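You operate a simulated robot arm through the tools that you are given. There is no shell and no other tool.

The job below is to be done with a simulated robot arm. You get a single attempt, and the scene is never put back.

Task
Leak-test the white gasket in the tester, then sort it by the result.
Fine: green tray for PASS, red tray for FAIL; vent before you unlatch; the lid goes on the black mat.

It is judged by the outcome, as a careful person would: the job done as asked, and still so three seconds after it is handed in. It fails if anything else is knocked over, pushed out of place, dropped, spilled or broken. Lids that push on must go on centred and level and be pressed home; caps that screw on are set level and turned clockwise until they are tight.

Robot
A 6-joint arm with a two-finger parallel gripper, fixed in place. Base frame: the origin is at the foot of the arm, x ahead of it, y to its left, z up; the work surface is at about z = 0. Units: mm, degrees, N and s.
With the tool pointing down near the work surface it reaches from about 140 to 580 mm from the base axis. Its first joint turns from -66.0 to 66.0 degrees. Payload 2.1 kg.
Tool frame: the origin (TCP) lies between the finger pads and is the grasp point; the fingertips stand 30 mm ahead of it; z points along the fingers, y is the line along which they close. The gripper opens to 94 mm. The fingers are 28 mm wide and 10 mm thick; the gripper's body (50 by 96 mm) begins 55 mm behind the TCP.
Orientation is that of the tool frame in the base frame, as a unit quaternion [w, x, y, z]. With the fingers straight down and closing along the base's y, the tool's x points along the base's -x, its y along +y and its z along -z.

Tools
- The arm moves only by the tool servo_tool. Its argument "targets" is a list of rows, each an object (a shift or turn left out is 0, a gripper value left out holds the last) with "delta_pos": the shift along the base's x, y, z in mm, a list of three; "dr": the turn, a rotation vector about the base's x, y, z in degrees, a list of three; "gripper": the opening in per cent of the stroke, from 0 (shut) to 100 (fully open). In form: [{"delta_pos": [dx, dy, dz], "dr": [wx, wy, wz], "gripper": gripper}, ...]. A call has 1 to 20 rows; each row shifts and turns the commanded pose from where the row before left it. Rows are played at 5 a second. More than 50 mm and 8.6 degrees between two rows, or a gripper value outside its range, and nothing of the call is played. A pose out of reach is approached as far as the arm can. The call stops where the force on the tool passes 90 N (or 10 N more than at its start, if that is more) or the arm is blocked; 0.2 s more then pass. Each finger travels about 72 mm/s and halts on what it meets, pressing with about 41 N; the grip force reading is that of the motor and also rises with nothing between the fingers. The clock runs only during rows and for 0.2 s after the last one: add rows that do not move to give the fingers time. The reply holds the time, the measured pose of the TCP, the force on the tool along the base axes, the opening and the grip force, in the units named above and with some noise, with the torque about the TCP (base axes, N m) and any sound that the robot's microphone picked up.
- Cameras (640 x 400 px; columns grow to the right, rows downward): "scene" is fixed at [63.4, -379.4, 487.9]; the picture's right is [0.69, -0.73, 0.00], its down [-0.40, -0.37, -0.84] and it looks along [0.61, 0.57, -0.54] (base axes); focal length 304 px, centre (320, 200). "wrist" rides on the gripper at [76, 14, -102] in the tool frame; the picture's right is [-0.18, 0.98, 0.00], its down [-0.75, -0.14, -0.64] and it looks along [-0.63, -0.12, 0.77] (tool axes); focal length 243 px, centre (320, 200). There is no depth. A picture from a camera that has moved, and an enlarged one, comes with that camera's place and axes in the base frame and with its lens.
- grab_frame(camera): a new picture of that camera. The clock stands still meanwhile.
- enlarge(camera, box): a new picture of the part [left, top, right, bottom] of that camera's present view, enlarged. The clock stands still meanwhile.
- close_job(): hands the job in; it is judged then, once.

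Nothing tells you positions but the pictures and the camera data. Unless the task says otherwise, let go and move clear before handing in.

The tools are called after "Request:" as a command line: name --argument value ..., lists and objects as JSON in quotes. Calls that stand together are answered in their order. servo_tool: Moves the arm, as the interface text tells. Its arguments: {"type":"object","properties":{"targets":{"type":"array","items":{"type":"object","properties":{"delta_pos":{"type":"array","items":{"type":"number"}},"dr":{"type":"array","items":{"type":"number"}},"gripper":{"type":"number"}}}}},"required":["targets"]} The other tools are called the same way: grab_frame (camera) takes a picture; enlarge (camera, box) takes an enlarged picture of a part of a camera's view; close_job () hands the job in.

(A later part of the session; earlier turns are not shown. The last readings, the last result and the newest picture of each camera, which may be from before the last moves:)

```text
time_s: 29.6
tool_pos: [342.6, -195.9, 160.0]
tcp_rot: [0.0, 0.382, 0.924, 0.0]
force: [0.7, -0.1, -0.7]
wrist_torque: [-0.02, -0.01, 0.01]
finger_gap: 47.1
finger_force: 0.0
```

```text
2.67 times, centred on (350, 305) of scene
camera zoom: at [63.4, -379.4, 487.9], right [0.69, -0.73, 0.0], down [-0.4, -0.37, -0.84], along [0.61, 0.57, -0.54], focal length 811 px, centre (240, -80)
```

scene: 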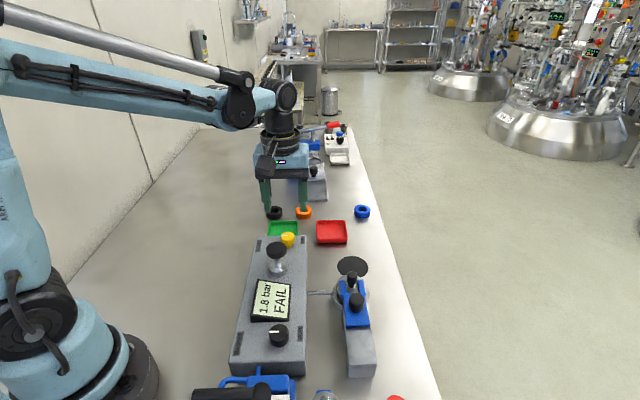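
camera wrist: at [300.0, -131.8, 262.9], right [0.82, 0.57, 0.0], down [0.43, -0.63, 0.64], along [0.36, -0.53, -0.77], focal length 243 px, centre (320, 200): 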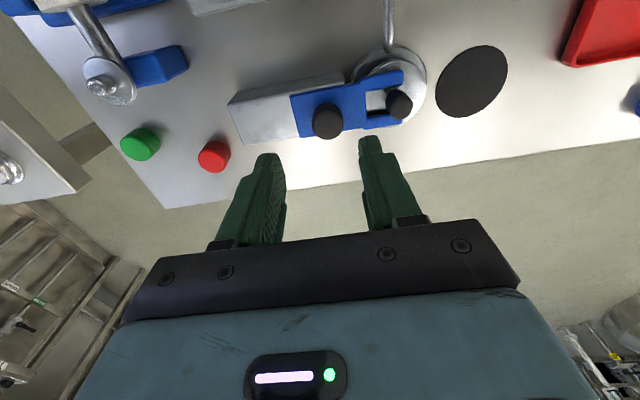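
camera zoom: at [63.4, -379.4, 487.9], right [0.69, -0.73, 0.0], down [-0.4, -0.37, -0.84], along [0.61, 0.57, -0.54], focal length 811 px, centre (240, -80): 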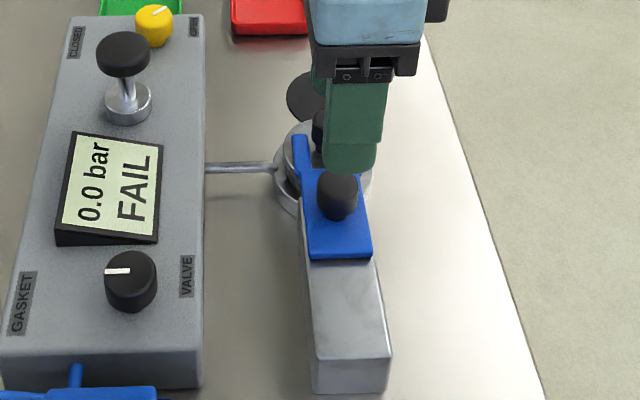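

Request:
enlarge --camera "wrist" --box '[220, 30, 460, 180]'

```text
2.67 times, centred on (340, 105) of wrist
camera zoom: at [300.0, -131.8, 262.9], right [0.82, 0.57, 0.0], down [0.43, -0.63, 0.64], along [0.36, -0.53, -0.77], focal length 647 px, centre (267, 453)
```

zoom: 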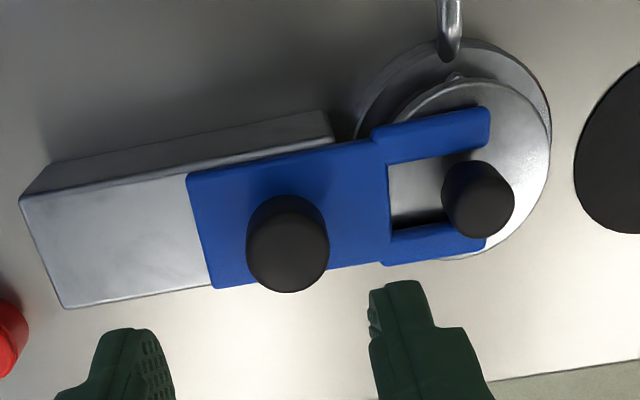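

Request:
servo_tool --targets '[{}, {}]'

Request:
enlarge --camera "wrist" --box '[220, 30, 460, 180]'

```text
time_s: 30.2
tool_pos: [344.3, -195.2, 160.3]
tcp_rot: [0.0, 0.382, 0.924, -0.001]
force: [-0.1, -0.3, -0.7]
wrist_torque: [0.02, 0.01, -0.02]
finger_gap: 47.1
finger_force: 0.1
```

```text
2.67 times, centred on (340, 105) of wrist
camera zoom: at [300.2, -131.4, 263.1], right [0.82, 0.57, 0.0], down [0.43, -0.63, 0.64], along [0.36, -0.53, -0.77], focal length 647 px, centre (267, 453)
```

zoom: 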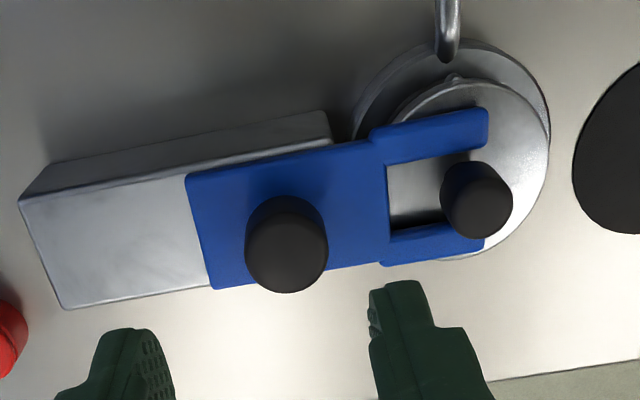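

The slider knob resolves to (349.5,-193) with its top near z=77. I'll descend around it in steps.

Request:
servo_tool --targets '[{"delta_pos": [5, 2, -15]}, {"delta_pos": [0, 0, -15]}, {"delta_pos": [0, 0, -15]}, {"delta_pos": [0, 0, -12]}, {"delta_pos": [0, 0, -10]}, {}]'

Request:
enlarge --camera "wrist" --box '[220, 60, 440, 200]'

Request:
enlarge --camera "scene" --box '[310, 250, 410, 330]'

```text
time_s: 31.6
tool_pos: [351.7, -193.1, 91.0]
tcp_rot: [0.0, 0.383, 0.924, 0.0]
force: [0.2, 0.6, -0.5]
wrist_torque: [-0.02, 0.01, 0.01]
finger_gap: 46.8
finger_force: 0.1
```

```text
2.86 times, centred on (330, 130) of wrist
camera zoom: at [308.2, -128.4, 193.7], right [0.82, 0.57, 0.0], down [0.43, -0.63, 0.64], along [0.36, -0.53, -0.77], focal length 693 px, centre (291, 400)
```

zoom: 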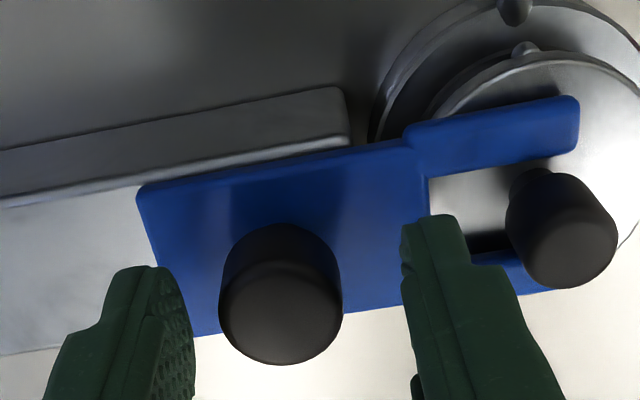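

```text
5.00 times, centred on (360, 290) of scene
camera zoom: at [63.4, -379.4, 487.9], right [0.69, -0.73, 0.0], down [-0.4, -0.37, -0.84], along [0.61, 0.57, -0.54], focal length 1521 px, centre (120, -250)
```

zoom: 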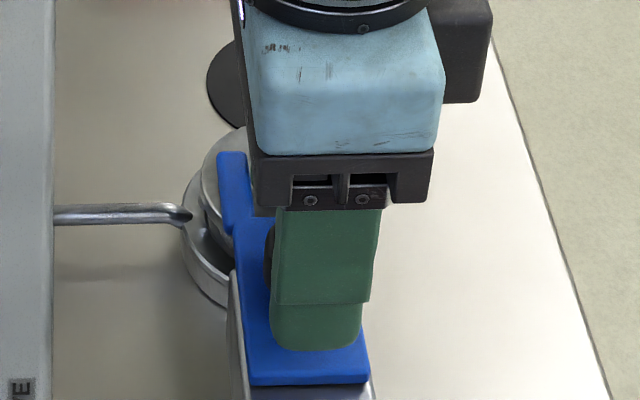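

The fingers straddle the slider knob with the plate clear beneath. I'll lower 3 mm, close, and read the grip.

Request:
servo_tool --targets '[{"delta_pos": [-1.5, 1.5, -3]}, {"gripper": 0}, {}, {}, {}]'

```text
time_s: 32.8
tool_pos: [349.5, -192.4, 87.9]
tcp_rot: [-0.001, 0.383, 0.924, -0.002]
force: [-14.0, -13.1, 1.9]
wrist_torque: [0.1, 0.08, -0.11]
finger_gap: 24.6
finger_force: 44.6
```

Gripped at 24.6 mm. Now I'll draw the slider back along the rail, away from the lid, in small steps.

Request:
servo_tool --targets '[{"delta_pos": [-3.5, -3.5, 0]}, {"delta_pos": [-3.5, -3.5, 0]}, {"delta_pos": [-3.5, -3.5, 0]}]'

Request:
enlarge --camera "wrist" --box '[220, 60, 440, 200]'

```text
time_s: 33.6
tool_pos: [339.8, -200.0, 88.6]
tcp_rot: [0.0, 0.382, 0.924, 0.001]
force: [-4.2, 6.8, 34.5]
wrist_torque: [-0.36, 0.08, 0.08]
finger_gap: 24.9
finger_force: 45.3
```

```text
2.86 times, centred on (330, 130) of wrist
camera zoom: at [297.0, -137.1, 190.8], right [0.82, 0.57, 0.0], down [0.43, -0.63, 0.64], along [0.36, -0.53, -0.77], focal length 693 px, centre (291, 400)
```

zoom: 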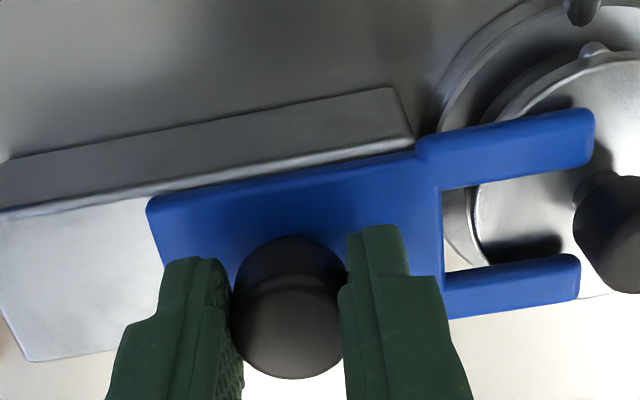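

The slider moves smoothly. I'll keep drawing it back, easing the tool up a touch.

Request:
servo_tool --targets '[{"delta_pos": [-3.5, -3.5, 0.5]}, {"delta_pos": [-3.5, -3.5, 0]}, {"delta_pos": [-3.5, -3.5, 0]}]'

Request:
enlarge --camera "wrist" --box '[220, 40, 460, 200]'

```text
time_s: 34.4
tool_pos: [331.0, -210.8, 87.8]
tcp_rot: [-0.001, 0.381, 0.924, 0.0]
force: [-10.5, 11.6, -12.7]
wrist_torque: [-0.51, -0.02, 0.08]
finger_gap: 25.0
finger_force: 44.7
```

```text
2.50 times, centred on (340, 120) of wrist
camera zoom: at [286.8, -147.7, 190.9], right [0.82, 0.57, 0.0], down [0.43, -0.63, 0.64], along [0.36, -0.53, -0.77], focal length 606 px, centre (270, 400)
```

zoom: 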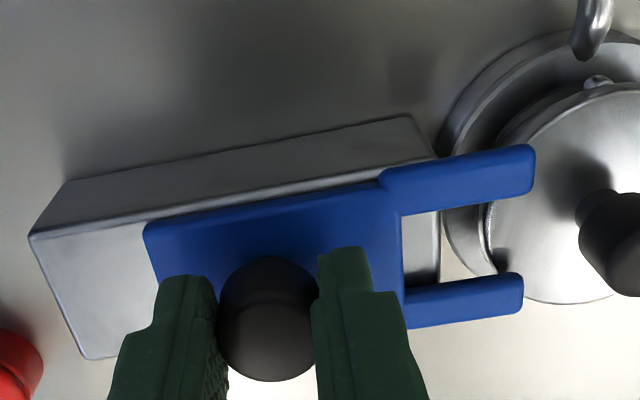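

Request:
servo_tool --targets '[{"delta_pos": [-3.8, -3.2, 0]}, {"delta_pos": [-3.5, -3.5, 0]}, {"delta_pos": [-3.5, -3.5, 0]}]'

Request:
enlarge --camera "wrist" --box '[220, 40, 460, 200]'

Request:
enlarge --camera "scene" --box '[280, 240, 420, 380]'

```text
time_s: 35.2
tool_pos: [319.8, -222.1, 88.4]
tcp_rot: [0.002, 0.383, 0.924, -0.001]
force: [3.5, -2.7, -33.7]
wrist_torque: [-0.01, 0.59, -0.08]
finger_gap: 24.9
finger_force: 45.0
```

```text
2.50 times, centred on (340, 120) of wrist
camera zoom: at [275.5, -158.2, 190.9], right [0.83, 0.56, 0.0], down [0.43, -0.63, 0.64], along [0.36, -0.53, -0.76], focal length 606 px, centre (270, 400)
```

zoom: 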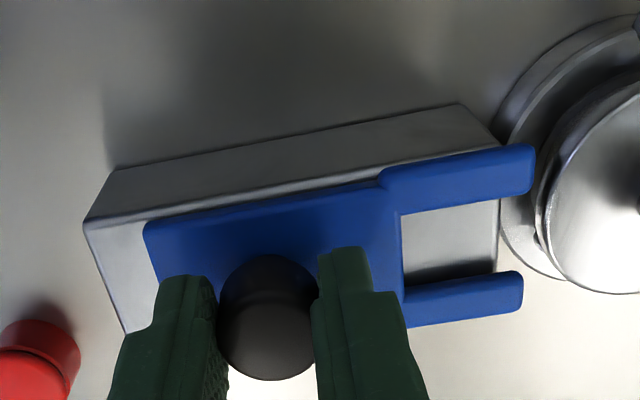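

```text
2.86 times, centred on (350, 310) of scene
camera zoom: at [63.6, -379.5, 487.8], right [0.69, -0.73, 0.0], down [-0.4, -0.37, -0.84], along [0.61, 0.58, -0.54], focal length 869 px, centre (234, -114)
```

zoom: 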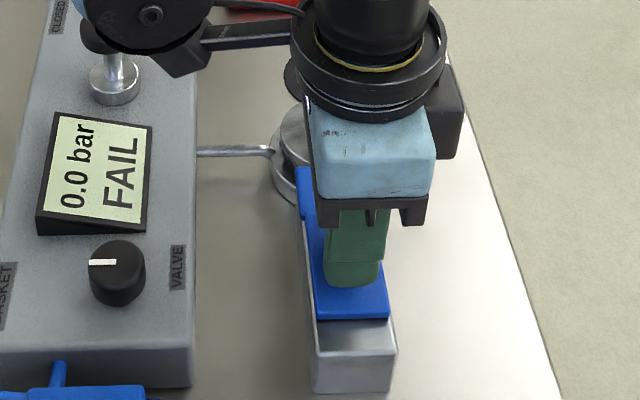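

The fork tips are about at the lid's edge. I'll draw it back a little more for clearance.

Request:
servo_tool --targets '[{"delta_pos": [-3, -3, -0.4]}, {"delta_pos": [-3, -3, 0]}]'

Request:
enlarge --camera "wrist" --box '[220, 40, 460, 200]'

```text
time_s: 35.8
tool_pos: [315.9, -225.4, 87.6]
tcp_rot: [0.004, 0.38, 0.925, 0.005]
force: [39.6, 12.7, 9.9]
wrist_torque: [0.16, -0.18, -0.15]
finger_gap: 25.0
finger_force: 45.4
```

```text
2.50 times, centred on (340, 120) of wrist
camera zoom: at [271.0, -162.0, 190.9], right [0.82, 0.57, 0.01], down [0.43, -0.63, 0.64], along [0.38, -0.52, -0.76], focal length 606 px, centre (270, 400)
```

zoom: 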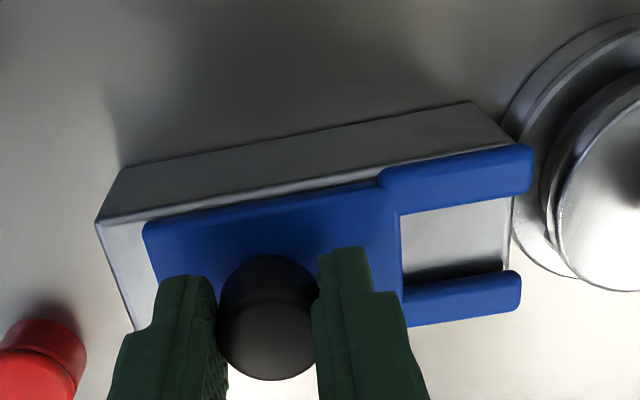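

The force shows the slider has reached its back stop, and the fork is clear of the lid. I'll release and rise.

Request:
servo_tool --targets '[{"delta_pos": [1.2, 1.2, 0]}, {"gripper": 50}, {}, {}, {"delta_pos": [0, 0, 20]}, {"delta_pos": [0, 0, 25]}, {"delta_pos": [0, 0, 25]}, {}]'

Request:
grab_frame --camera "wrist"

Request:
enlarge --camera "scene" --box '[280, 240, 420, 380]'

```text
time_s: 37.6
tool_pos: [312.0, -228.4, 156.6]
tcp_rot: [0.0, 0.382, 0.924, 0.0]
force: [0.6, -0.2, -0.1]
wrist_torque: [0.0, -0.01, 0.06]
finger_gap: 47.2
finger_force: 0.1
```

```text
taken
camera wrist: at [270.1, -163.5, 259.3], right [0.82, 0.57, 0.0], down [0.43, -0.63, 0.64], along [0.36, -0.53, -0.77], focal length 243 px, centre (320, 200)
```

wrist: 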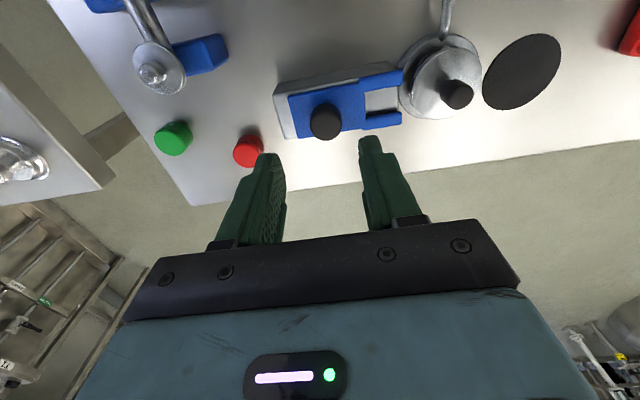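

```text
2.86 times, centred on (350, 310) of scene
camera zoom: at [63.4, -379.4, 487.9], right [0.69, -0.73, 0.0], down [-0.4, -0.37, -0.84], along [0.61, 0.57, -0.54], focal length 869 px, centre (234, -114)
```

zoom: 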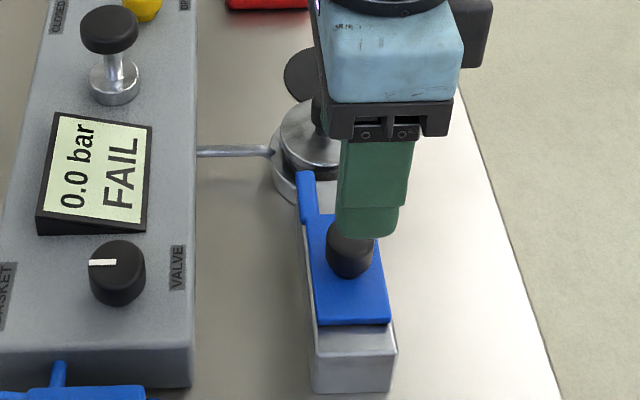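

The latch is fully back. Next is the lid, knob at about (392,-152): I'll move over it and turn the wrist so the fingers close across the rail, clear of the fork.

Request:
servo_tool --targets '[{"delta_pos": [20, 19, 0], "dr": [0, 0, 7.5]}, {"delta_pos": [20, 19, 0], "dr": [0, 0, 7.5]}, {"delta_pos": [20, 19, 0], "dr": [0, 0, 7.5]}, {"delta_pos": [18, 17.5, 0], "dr": [0, 0, 7.5]}, {"dr": [0, 0, 7.5]}, {"dr": [0, 0, 7.5]}, {"dr": [0, 0, 7.5]}, {"dr": [0, 0, 7.5]}, {"dr": [0, 0, 7.5]}, {"dr": [0, 0, 7.5]}, {"dr": [0, 0, 7.5]}, {"dr": [0, 0, 7.5]}, {}, {}]'

Request:
grab_frame --camera "wrist"

Request:
enlarge --camera "scene" --box '[280, 200, 420, 340]'

```text
time_s: 40.6
tool_pos: [392.2, -151.4, 158.5]
tcp_rot: [0.0, -0.384, 0.923, 0.0]
force: [0.3, -0.3, 0.3]
wrist_torque: [-0.02, 0.0, -0.04]
finger_gap: 46.9
finger_force: 0.0
```

```text
taken
camera wrist: at [329.2, -195.2, 261.2], right [-0.57, 0.82, 0.0], down [0.63, 0.43, 0.64], along [0.53, 0.36, -0.77], focal length 243 px, centre (320, 200)
```

wrist: 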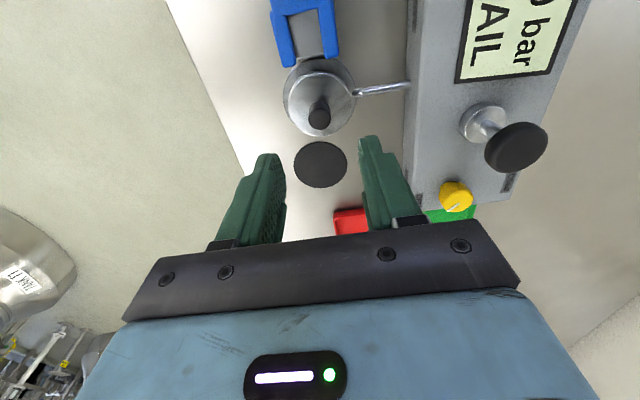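

```text
2.86 times, centred on (350, 270) of scene
camera zoom: at [63.4, -379.4, 487.9], right [0.69, -0.73, 0.0], down [-0.4, -0.37, -0.84], along [0.61, 0.57, -0.54], focal length 869 px, centre (234, 0)
```

zoom: 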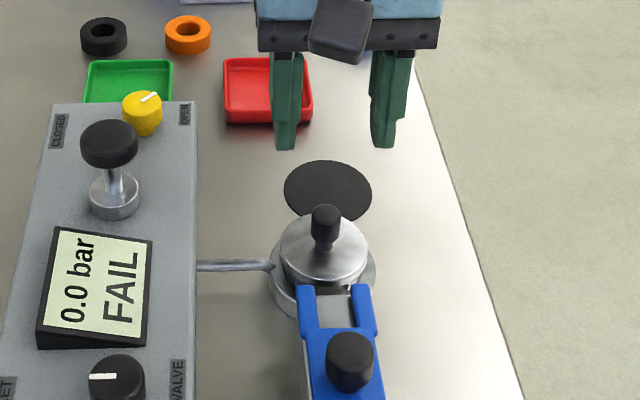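

Request:
enlarge --camera "wrist" --box '[240, 40, 400, 200]'

Request:
enlarge --camera "scene" --box '[310, 250, 390, 310]'

```text
2.50 times, centred on (320, 120) of wrist
camera zoom: at [329.2, -195.2, 261.2], right [-0.57, 0.82, 0.0], down [0.63, 0.43, 0.64], along [0.53, 0.36, -0.77], focal length 606 px, centre (320, 400)
```

zoom: 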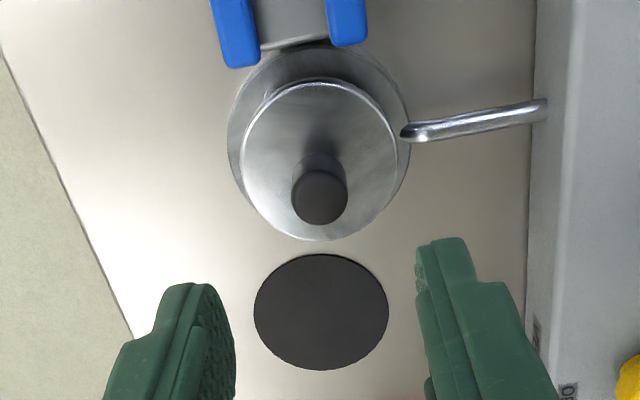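

```text
6.67 times, centred on (350, 280) of scene
camera zoom: at [63.4, -379.4, 487.9], right [0.69, -0.73, 0.0], down [-0.4, -0.37, -0.84], along [0.61, 0.57, -0.54], focal length 2028 px, centre (120, -333)
```

zoom: 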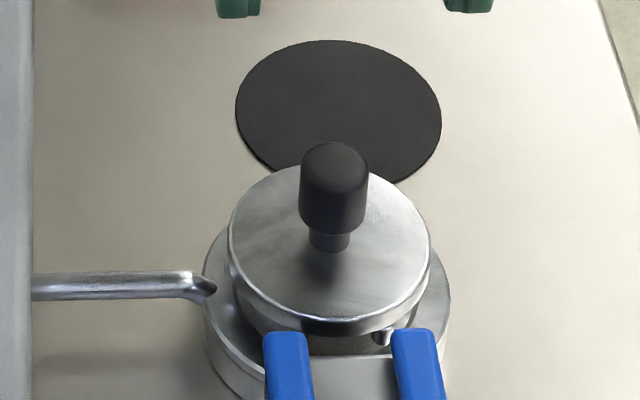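

The lid knob resolves to (393,-151), top near z=67 with the lid's disc near z=35. I'll descend with the fingers around the knob only.

Request:
servo_tool --targets '[{"delta_pos": [0.5, 0, -18], "gripper": 42}, {"delta_pos": [0, 0, -18]}, {"delta_pos": [0, 0, -18]}, {"delta_pos": [0, 0, -15]}, {"delta_pos": [0, 0, -8]}, {}]'

Request:
enlarge --camera "wrist" --box '[220, 60, 440, 200]'

Request:
enlarge --camera "scene" --box '[300, 240, 400, 310]'

```text
time_s: 42.0
tool_pos: [393.1, -152.3, 80.7]
tcp_rot: [0.0, -0.383, 0.924, 0.0]
force: [-0.7, -0.1, -0.5]
wrist_torque: [0.02, 0.0, 0.01]
finger_gap: 39.7
finger_force: 0.1
```

```text
2.86 times, centred on (330, 130) of wrist
camera zoom: at [329.7, -195.7, 183.5], right [-0.57, 0.82, 0.0], down [0.63, 0.43, 0.64], along [0.53, 0.36, -0.77], focal length 693 px, centre (291, 400)
```

zoom: 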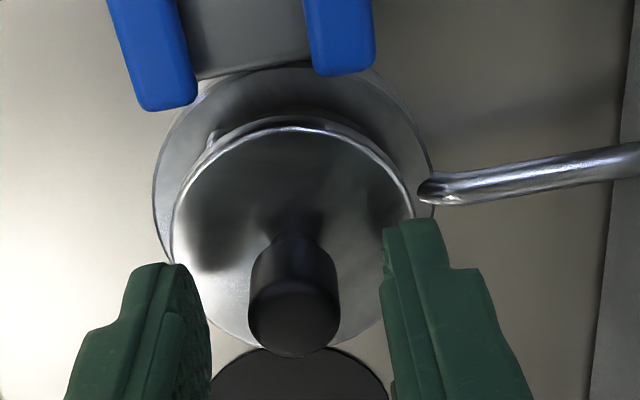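

```text
5.71 times, centred on (350, 275) of scene
camera zoom: at [63.4, -379.4, 487.9], right [0.69, -0.73, 0.0], down [-0.4, -0.37, -0.84], along [0.61, 0.57, -0.54], focal length 1738 px, centre (149, -229)
```

zoom: 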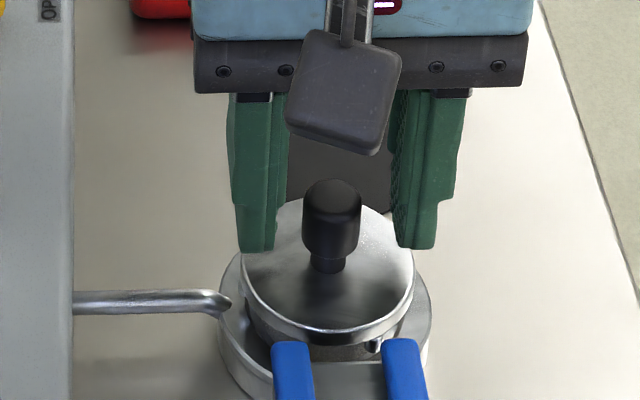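

The knob sits centred between the fingers. I'll lower a few mm more and close.

Request:
servo_tool --targets '[{"delta_pos": [0, 0, -5]}, {"gripper": 0}, {}, {}, {}]'

```text
time_s: 43.2
tool_pos: [393.1, -152.9, 76.3]
tcp_rot: [0.0, -0.382, 0.924, 0.0]
force: [-0.3, 0.1, 0.5]
wrist_torque: [-0.03, 0.02, -0.01]
finger_gap: 18.0
finger_force: 40.9
```

Gripped at 18 mm. I'll lift the lid straight up slowly and look.

Request:
servo_tool --targets '[{"delta_pos": [0, 0, 3]}, {"delta_pos": [0, 0, 4]}, {"delta_pos": [0, 0, 6]}, {"delta_pos": [0, 0, 12]}, {"delta_pos": [0, 0, 15]}, {}]'

Request:
enlarge --camera "wrist" --box '[180, 20, 460, 200]'

Request:
enlarge --camera "scene" --box '[290, 220, 410, 310]'

```text
time_s: 44.6
tool_pos: [391.2, -153.1, 117.2]
tcp_rot: [0.0, -0.382, 0.924, -0.001]
force: [1.0, 0.0, -1.4]
wrist_torque: [0.02, -0.01, -0.01]
finger_gap: 17.8
finger_force: 41.7
```

```text
2.22 times, centred on (320, 110) of wrist
camera zoom: at [328.0, -197.2, 219.6], right [-0.57, 0.82, 0.0], down [0.63, 0.43, 0.64], along [0.53, 0.36, -0.77], focal length 539 px, centre (320, 400)
```

zoom: 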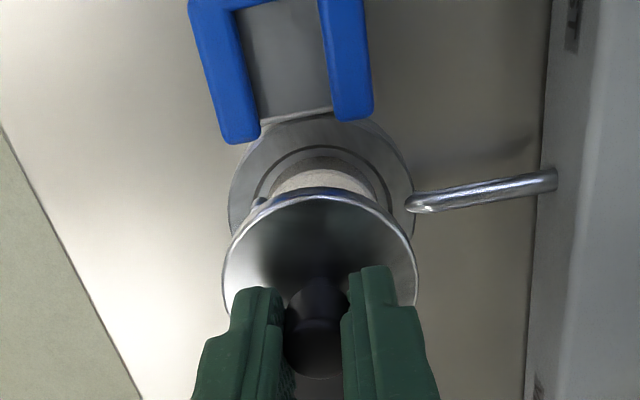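

```text
4.44 times, centred on (350, 265) of scene
camera zoom: at [63.4, -379.4, 487.9], right [0.69, -0.73, 0.0], down [-0.4, -0.37, -0.84], along [0.61, 0.57, -0.54], focal length 1352 px, centre (187, -89)
```

zoom: 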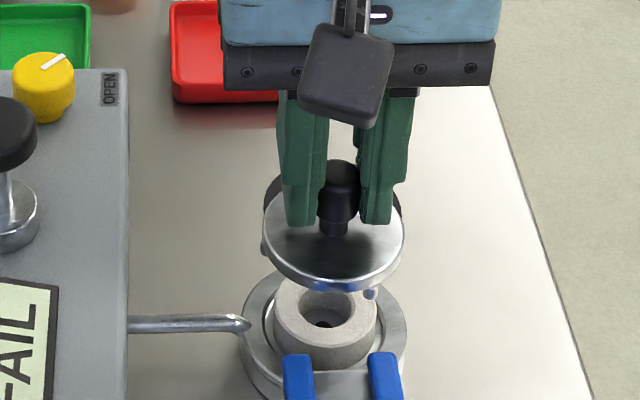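

The lid is up and level, with the gasket visible in the cell. I'll carry the lid to above the black mat at about (462,-103).

Request:
servo_tool --targets '[{"delta_pos": [17.6, 12.5, 0]}, {"delta_pos": [17.6, 12.5, 0]}, {"delta_pos": [17.6, 12.5, 0]}, {"delta_pos": [17.6, 12.5, 0]}, {}, {}]'

Request:
grab_frame --camera "wrist"

Request:
enlarge --camera "scene" --box '[290, 200, 410, 310]'

```text
time_s: 46.0
tool_pos: [462.9, -103.4, 117.2]
tcp_rot: [0.0, -0.383, 0.924, 0.0]
force: [0.0, 0.0, -1.8]
wrist_torque: [0.02, 0.01, 0.03]
finger_gap: 17.6
finger_force: 40.8
```

```text
taken
camera wrist: at [399.8, -146.4, 219.4], right [-0.57, 0.82, 0.0], down [0.63, 0.43, 0.64], along [0.53, 0.36, -0.77], focal length 243 px, centre (320, 200)
```

wrist: 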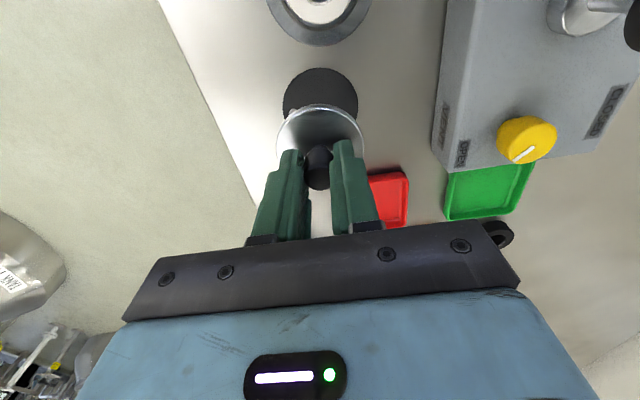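

```text
3.64 times, centred on (350, 255) of scene
camera zoom: at [63.5, -379.4, 487.9], right [0.69, -0.73, 0.0], down [-0.4, -0.37, -0.84], along [0.61, 0.57, -0.54], focal length 1106 px, centre (211, 0)
```

zoom: 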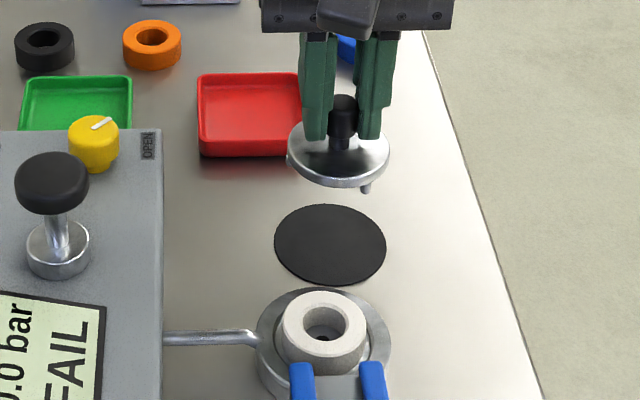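

The lid hangs over the mat. I'll lower it, then finish with small steps until it touches.

Request:
servo_tool --targets '[{"delta_pos": [-1, -0.3, -15]}, {"delta_pos": [0, 0, -15]}, {"delta_pos": [0, 0, -13]}, {"delta_pos": [0, 0, -8]}, {}]'

Request:
enlarge --camera "scene" --box '[310, 225, 400, 295]'

Request:
grab_frame --camera "wrist"

```text
time_s: 47.2
tool_pos: [462.1, -102.8, 64.7]
tcp_rot: [0.0, -0.382, 0.924, 0.0]
force: [0.2, -1.0, -1.1]
wrist_torque: [0.0, 0.02, 0.01]
finger_gap: 17.8
finger_force: 41.4
```

```text
5.71 times, centred on (355, 260) of scene
camera zoom: at [63.4, -379.4, 487.9], right [0.69, -0.73, 0.0], down [-0.4, -0.37, -0.84], along [0.61, 0.57, -0.54], focal length 1738 px, centre (120, -143)
```

zoom: 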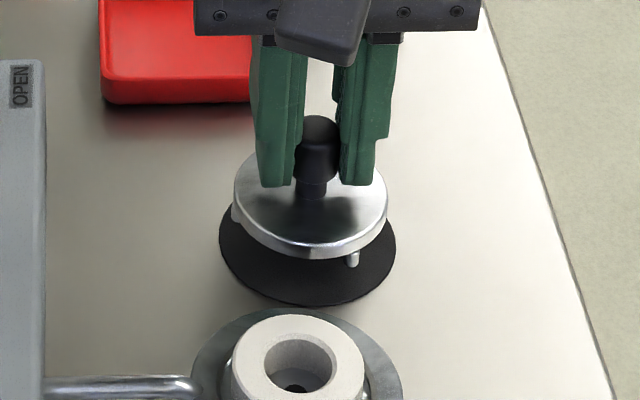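

```text
taken
camera wrist: at [399.0, -146.3, 168.2], right [-0.57, 0.82, 0.0], down [0.63, 0.43, 0.64], along [0.53, 0.36, -0.77], focal length 243 px, centre (320, 200)
```

wrist: 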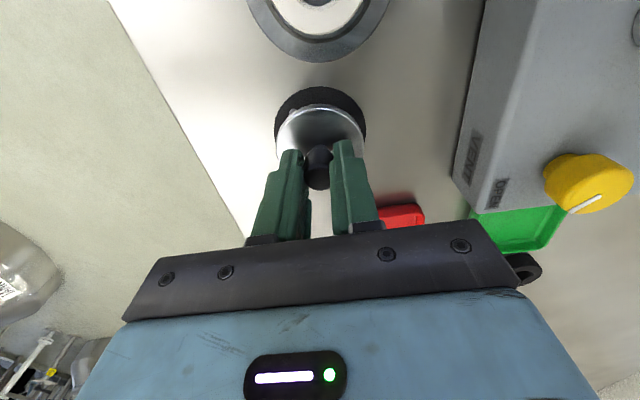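

The lid is centred over the mat. I'll lower in small steps and watch the force.

Request:
servo_tool --targets '[{"delta_pos": [0, 0, -4]}, {"delta_pos": [0, 0, -3]}, {"delta_pos": [0, 0, -2]}, {"delta_pos": [0, 0, -1.5]}]'

Request:
enlarge --camera "scene" --box '[310, 225, 400, 295]'

```text
time_s: 48.2
tool_pos: [461.6, -103.4, 55.9]
tcp_rot: [0.0, -0.383, 0.924, 0.0]
force: [0.0, 0.0, -1.7]
wrist_torque: [-0.03, 0.0, 0.01]
finger_gap: 17.8
finger_force: 41.0
```

```text
5.71 times, centred on (355, 260) of scene
camera zoom: at [63.4, -379.4, 487.9], right [0.69, -0.73, 0.0], down [-0.4, -0.37, -0.84], along [0.61, 0.57, -0.54], focal length 1738 px, centre (120, -143)
```

zoom: 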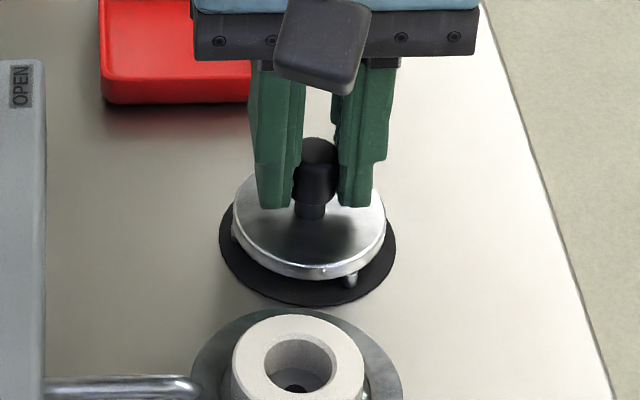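

Request:
servo_tool --targets '[{"delta_pos": [0, 0, -1.5]}, {"delta_pos": [0, 0, -1.5]}, {}]'

Request:
enlarge --camera "scene" --box '[310, 225, 400, 295]'

```text
time_s: 49.0
tool_pos: [462.0, -102.2, 52.5]
tcp_rot: [0.0, -0.383, 0.924, 0.0]
force: [-1.1, -1.4, 35.9]
wrist_torque: [-0.01, 0.06, -0.01]
finger_gap: 18.1
finger_force: 41.2
```

```text
5.71 times, centred on (355, 260) of scene
camera zoom: at [63.3, -379.4, 488.0], right [0.69, -0.73, 0.0], down [-0.4, -0.37, -0.84], along [0.61, 0.57, -0.54], focal length 1738 px, centre (120, -143)
```

zoom: 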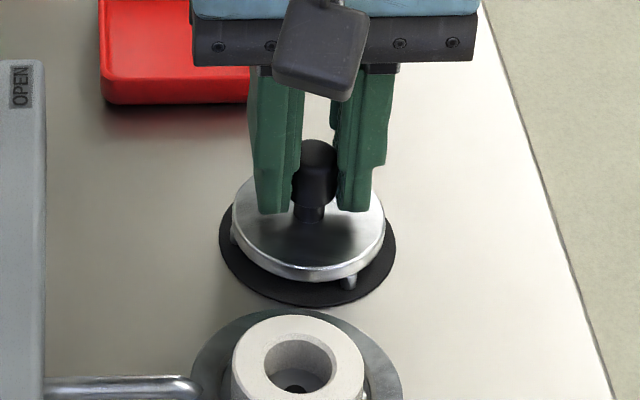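

It touches (36 N). I'll ease off slightly, open the fingers and rise straight up.

Request:
servo_tool --targets '[{"delta_pos": [0, 0, 0.8]}, {"gripper": 42}, {}, {}, {"delta_pos": [0, 0, 15]}, {"delta_pos": [0, 0, 25]}, {"delta_pos": [0, 0, 25]}, {"delta_pos": [0, 0, 25]}, {}]'

Request:
enlarge --camera "scene" --box '[300, 220, 400, 310]'

Request:
grab_frame --camera "wrist"

```text
time_s: 51.0
tool_pos: [460.7, -104.0, 142.2]
tcp_rot: [0.0, -0.383, 0.924, 0.001]
force: [0.2, 0.0, 0.4]
wrist_torque: [0.03, -0.03, 0.01]
finger_gap: 39.4
finger_force: 0.1
```

```text
4.44 times, centred on (350, 265) of scene
camera zoom: at [63.4, -379.4, 487.9], right [0.69, -0.73, 0.0], down [-0.4, -0.37, -0.84], along [0.61, 0.57, -0.54], focal length 1352 px, centre (187, -89)
```

zoom: 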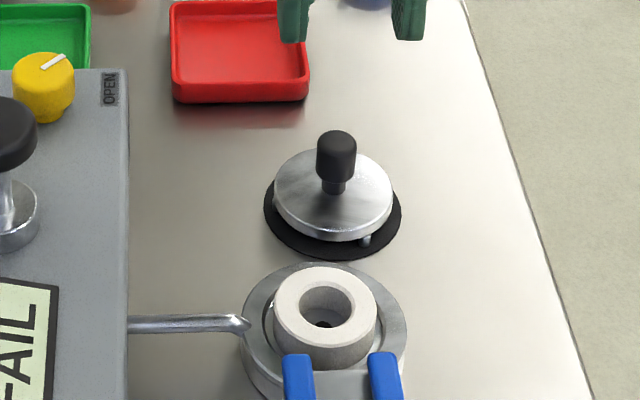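

```text
taken
camera wrist: at [397.6, -148.4, 245.3], right [-0.57, 0.82, 0.0], down [0.63, 0.43, 0.64], along [0.53, 0.36, -0.77], focal length 243 px, centre (320, 200)
```

wrist: 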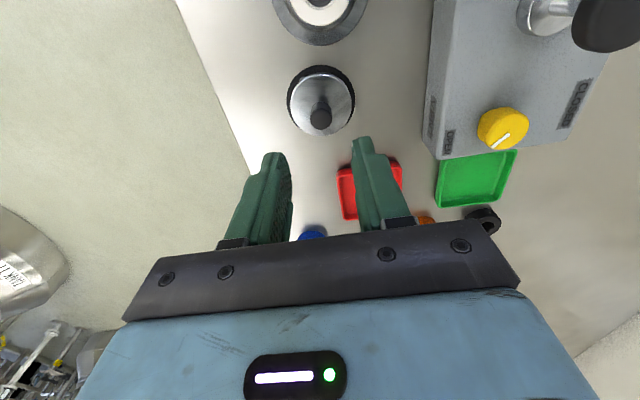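

The lid stands level on the mat. Now for the gasket: I'll go back over the cell, turning the wrist so the fingers will avoid both the pipe and the fork, and open wider.

Request:
servo_tool --targets '[{"delta_pos": [-14, -9.8, 5], "dr": [0, 0, -7.6], "gripper": 60}, {"delta_pos": [-14, -9.8, 0], "dr": [0, 0, -7.6]}, {"delta_pos": [-14, -9.8, 0], "dr": [0, 0, -7.6]}, {"delta_pos": [-14, -9.8, 0], "dr": [0, 0, -7.6]}, {"delta_pos": [-13.5, -9.8, 0], "dr": [0, 0, -7.6]}, {}, {}]'

Request:
grab_frame --camera "wrist"

Request:
enlarge --camera "wrist" --box '[220, 30, 420, 180]'

Request:
enlarge --camera "scene" --box '[310, 255, 390, 325]'

```text
time_s: 52.6
tool_pos: [393.3, -152.2, 148.0]
tcp_rot: [0.0, -0.061, 0.998, 0.0]
force: [0.1, -0.5, -0.5]
wrist_torque: [0.0, 0.0, 0.03]
finger_gap: 56.5
finger_force: 0.1
```

```text
taken
camera wrist: at [317.1, -146.2, 250.5], right [0.06, 1.0, 0.0], down [0.76, -0.05, 0.64], along [0.64, -0.04, -0.77], focal length 243 px, centre (320, 200)
```

wrist: 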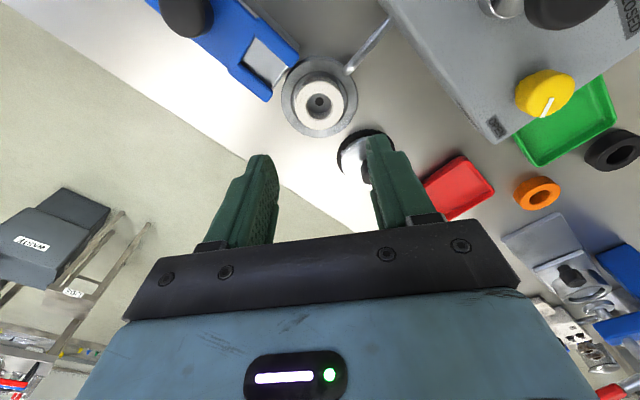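

```text
2.67 times, centred on (320, 105) of wrist
camera zoom: at [317.1, -146.2, 250.5], right [0.06, 1.0, 0.0], down [0.76, -0.05, 0.64], along [0.64, -0.04, -0.77], focal length 647 px, centre (320, 453)
```

zoom: 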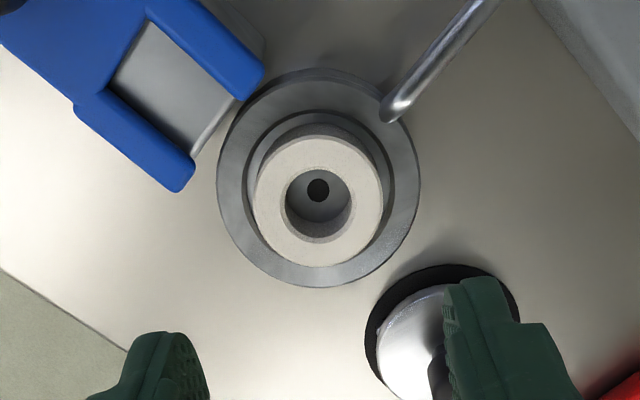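

```text
5.71 times, centred on (350, 290) of scene
camera zoom: at [63.4, -379.4, 487.9], right [0.69, -0.73, 0.0], down [-0.4, -0.37, -0.84], along [0.61, 0.57, -0.54], focal length 1738 px, centre (149, -314)
```

zoom: 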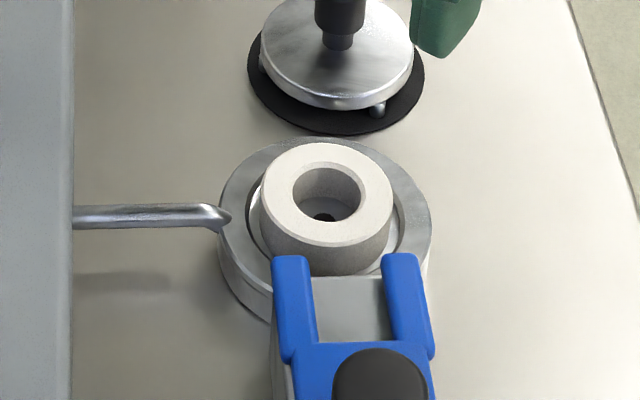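

The white gasket is in its recess at about (391,-152), standing roughly 11 mm proud of the ring. I'll descend with the fingers on either side, pausing above the ring to check.

Request:
servo_tool --targets '[{"delta_pos": [-1.5, 0, -20], "gripper": 60}, {"delta_pos": [0, 0, -20]}, {"delta_pos": [0, 0, -20]}, {"delta_pos": [0, 0, -15]}, {"delta_pos": [0, 0, -10]}, {}]'

Request:
enlarge --camera "wrist" --box '[200, 60, 440, 210]'

Request:
enlarge --camera "scene" --box '[310, 255, 390, 325]'

```text
time_s: 54.0
tool_pos: [390.3, -153.2, 63.3]
tcp_rot: [0.0, -0.061, 0.998, 0.0]
force: [0.1, 0.2, 1.1]
wrist_torque: [0.03, 0.02, -0.02]
finger_gap: 56.4
finger_force: 0.0
```

```text
2.67 times, centred on (320, 135) of wrist
camera zoom: at [313.2, -147.5, 165.5], right [0.06, 1.0, 0.0], down [0.76, -0.05, 0.64], along [0.64, -0.04, -0.77], focal length 647 px, centre (320, 373)
```

zoom: 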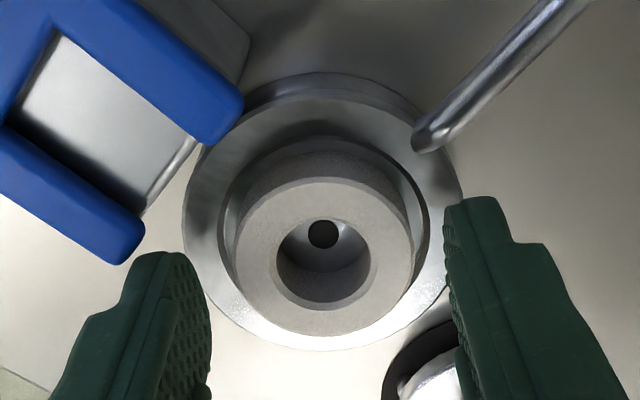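

```text
5.71 times, centred on (350, 290) of scene
camera zoom: at [63.4, -379.4, 487.9], right [0.69, -0.73, 0.0], down [-0.4, -0.37, -0.84], along [0.61, 0.57, -0.54], focal length 1738 px, centre (149, -314)
```

zoom: 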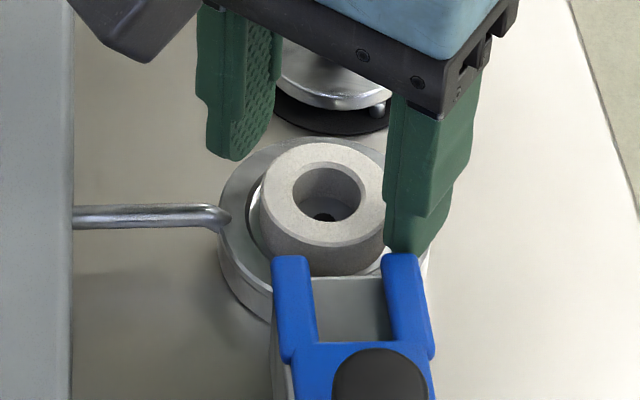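

The fingers flank the gasket with about 6 mm to the fork tine. I'll narrow the opening a little for margin and go down to just above the ring.

Request:
servo_tool --targets '[{"delta_pos": [1, 0.8, 0], "gripper": 54}, {}, {"delta_pos": [0, 0, -5]}, {"delta_pos": [0, 0, -4.5]}, {}]'

Request:
enlarge --camera "wrist" --box '[200, 60, 440, 210]'

Request:
enlarge --camera "scene" --box '[310, 255, 390, 325]'

```text
time_s: 55.2
tool_pos: [390.7, -149.8, 54.0]
tcp_rot: [0.0, -0.062, 0.998, 0.001]
force: [-1.3, -0.4, -0.2]
wrist_torque: [-0.01, 0.02, 0.01]
finger_gap: 50.8
finger_force: 0.0
```

```text
2.67 times, centred on (320, 135) of wrist
camera zoom: at [314.7, -145.4, 156.2], right [0.06, 1.0, 0.0], down [0.76, -0.05, 0.64], along [0.64, -0.04, -0.77], focal length 647 px, centre (320, 373)
```

zoom: 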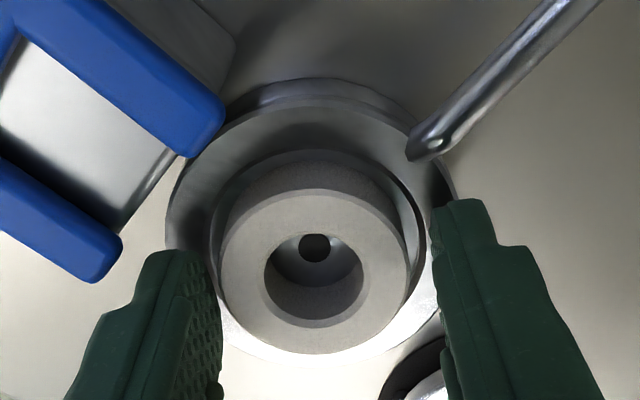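

```text
5.71 times, centred on (350, 290) of scene
camera zoom: at [63.4, -379.4, 487.9], right [0.69, -0.73, 0.0], down [-0.4, -0.37, -0.84], along [0.61, 0.57, -0.54], focal length 1738 px, centre (149, -314)
```

zoom: 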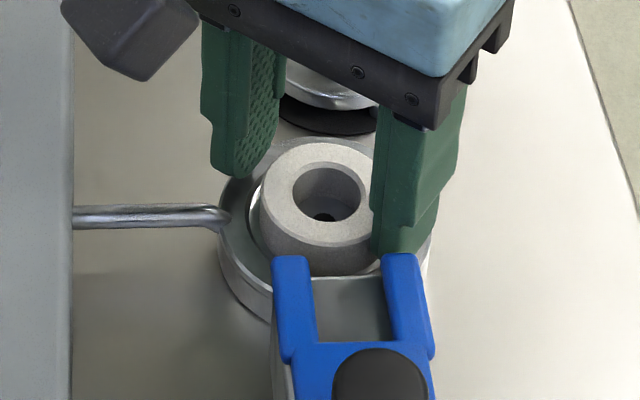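

The gasket sits a bit toward the right-hand finger, so I'll shift 2 mm, lower slightly more and close.

Request:
servo_tool --targets '[{"delta_pos": [0, -2, 0]}, {"delta_pos": [0, 0, -1.5]}, {"gripper": 0}, {}, {}]'

Request:
enlarge --camera "wrist" --box '[200, 60, 440, 210]'

Request:
enlarge --camera "scene" --box '[310, 255, 390, 325]'

```text
time_s: 56.4
tool_pos: [390.8, -152.9, 51.3]
tcp_rot: [-0.001, -0.061, 0.998, 0.0]
force: [-0.3, -1.5, 7.2]
wrist_torque: [-0.12, 0.0, 0.06]
finger_gap: 42.0
finger_force: 41.0
```

```text
2.67 times, centred on (320, 135) of wrist
camera zoom: at [314.8, -147.0, 154.7], right [0.06, 1.0, 0.0], down [0.77, -0.05, 0.64], along [0.64, -0.04, -0.77], focal length 647 px, centre (320, 373)
```

zoom: 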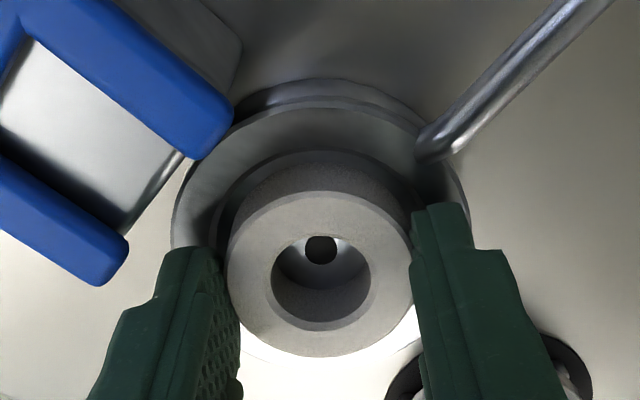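

```text
5.71 times, centred on (350, 290) of scene
camera zoom: at [63.4, -379.4, 488.0], right [0.69, -0.73, 0.0], down [-0.4, -0.37, -0.84], along [0.61, 0.57, -0.54], focal length 1738 px, centre (149, -314)
```

zoom: 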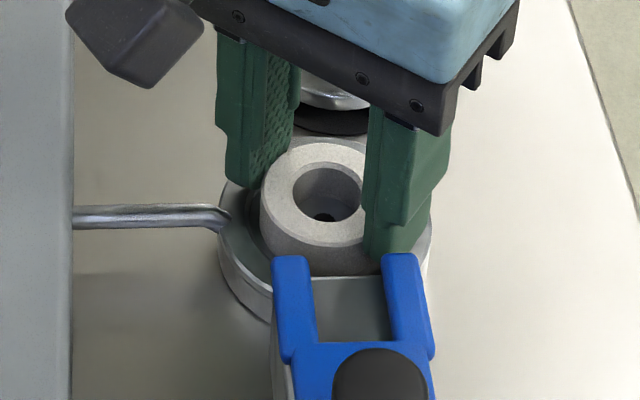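

The grip is firm at 42 mm. I'll lift the gasket slowly and check it stays held.

Request:
servo_tool --targets '[{"delta_pos": [0, 0, 2]}, {"delta_pos": [0, 0, 3]}, {"delta_pos": [0, 0, 5]}, {"delta_pos": [0, 0, 10]}, {"delta_pos": [0, 0, 15]}, {"delta_pos": [0, 0, 20]}, {}]'

Request:
enlarge --camera "wrist" --box '[200, 60, 440, 210]'

Request:
enlarge --camera "scene" --box '[280, 200, 400, 320]'

```text
time_s: 58.0
tool_pos: [391.5, -154.7, 107.2]
tcp_rot: [0.0, -0.06, 0.998, 0.0]
force: [-0.3, -0.7, -0.3]
wrist_torque: [0.01, 0.0, 0.0]
finger_gap: 42.1
finger_force: 40.4
```

```text
2.67 times, centred on (320, 135) of wrist
camera zoom: at [315.6, -149.7, 210.3], right [0.06, 1.0, 0.0], down [0.76, -0.05, 0.64], along [0.64, -0.04, -0.77], focal length 647 px, centre (320, 373)
```

zoom: 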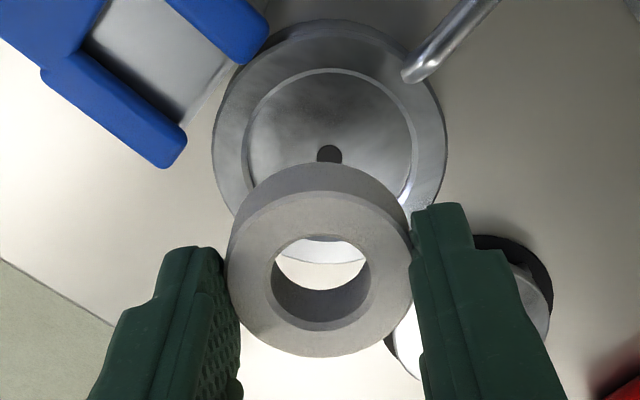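

```text
3.33 times, centred on (340, 260) of scene
camera zoom: at [63.4, -379.4, 487.9], right [0.69, -0.73, 0.0], down [-0.4, -0.37, -0.84], along [0.61, 0.57, -0.54], focal length 1014 px, centre (253, 0)
```

zoom: 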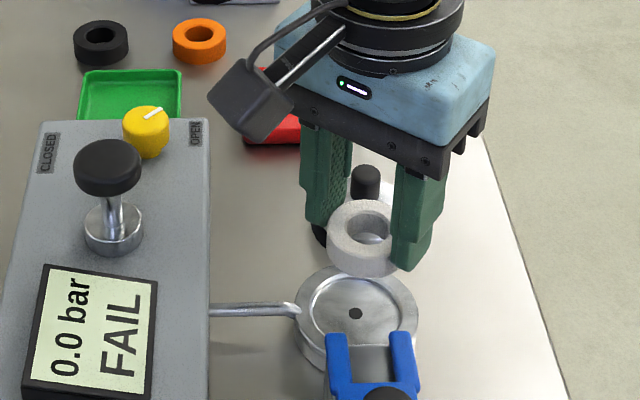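

The gasket is held securely. I'll carry it high, over toward the red tray at about (514,5), and look again near it.

Request:
servo_tool --targets '[{"delta_pos": [0, 0, 20]}, {"delta_pos": [14, 19.5, 5]}, {"delta_pos": [14, 19.5, 0]}, {"delta_pos": [14, 19.5, 0]}, {"delta_pos": [14, 19.5, 0]}, {"delta_pos": [14, 19.5, 0]}, {"delta_pos": [14, 19.5, 0]}, {"delta_pos": [14, 19.5, 0]}, {"delta_pos": [10, 19.5, 0]}, {}, {}]'

Request:
grab_frame --camera "wrist"

Request:
enlarge --camera "scene" --box '[250, 150, 410, 270]'

```text
time_s: 60.4
tool_pos: [501.1, 1.6, 131.7]
tcp_rot: [0.0, -0.062, 0.998, 0.0]
force: [-0.7, 0.2, -1.0]
wrist_torque: [0.01, -0.05, -0.03]
finger_gap: 41.8
finger_force: 41.5
```

```text
taken
camera wrist: at [424.1, 7.4, 234.6], right [0.06, 1.0, 0.0], down [0.76, -0.05, 0.64], along [0.64, -0.04, -0.77], focal length 243 px, centre (320, 200)
```

wrist: 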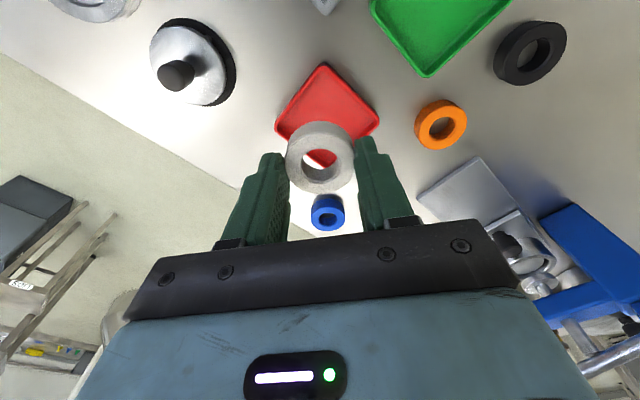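

```text
3.33 times, centred on (330, 210) of scene
camera zoom: at [63.4, -379.4, 487.9], right [0.69, -0.73, 0.0], down [-0.4, -0.37, -0.84], along [0.61, 0.57, -0.54], focal length 1014 px, centre (287, 167)
```

zoom: 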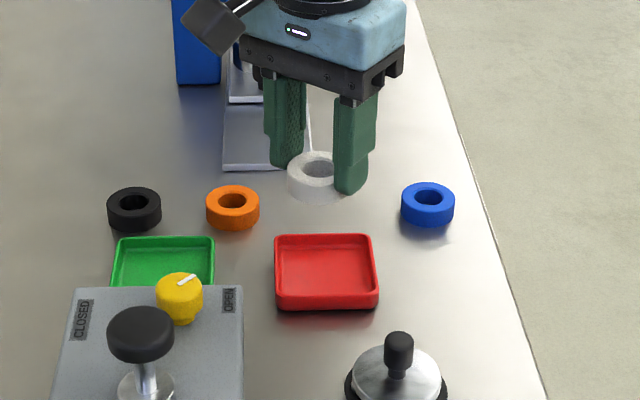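

The red tray's centre is at about (514,8). I'll centre over it, square the fingers to its diagonal and lower partway.

Request:
servo_tool --targets '[{"delta_pos": [6.5, 2.7, 0], "dr": [0, 0, -3.5]}, {"delta_pos": [6.4, 2.5, 0], "dr": [0, 0, -3.5]}, {"delta_pos": [0, 0, -20]}, {"delta_pos": [0, 0, -20]}, {"delta_pos": [0, 0, -20]}, {"delta_pos": [0, 0, -8]}, {}]'

Request:
grab_frame --camera "wrist"

Request:
enlarge --camera "scene" --box '[280, 190, 400, 270]'

```text
time_s: 62.0
tool_pos: [512.0, 7.3, 62.3]
tcp_rot: [-0.001, -0.001, 1.0, 0.0]
force: [-0.1, -0.3, -0.3]
wrist_torque: [-0.01, 0.04, -0.01]
finger_gap: 41.8
finger_force: 41.3
```

```text
taken
camera wrist: at [436.5, 21.8, 165.5], right [0.18, 0.98, 0.0], down [0.75, -0.14, 0.64], along [0.63, -0.12, -0.77], focal length 243 px, centre (320, 200)
```

wrist: 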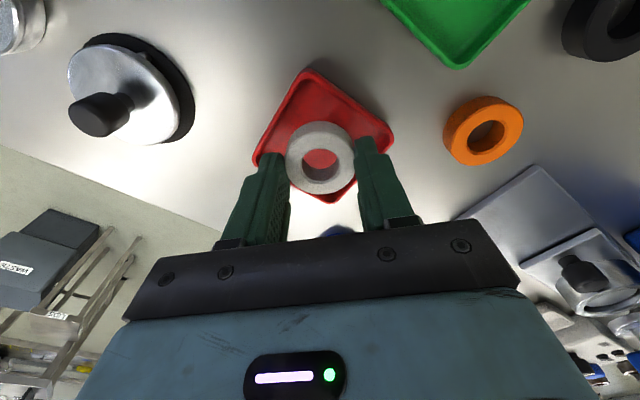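

```text
5.00 times, centred on (340, 230) of scene
camera zoom: at [63.4, -379.4, 487.9], right [0.69, -0.73, 0.0], down [-0.4, -0.37, -0.84], along [0.61, 0.57, -0.54], focal length 1521 px, centre (220, 50)
```

zoom: 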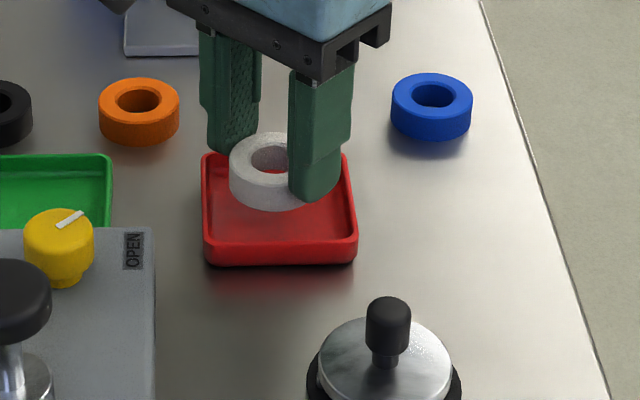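

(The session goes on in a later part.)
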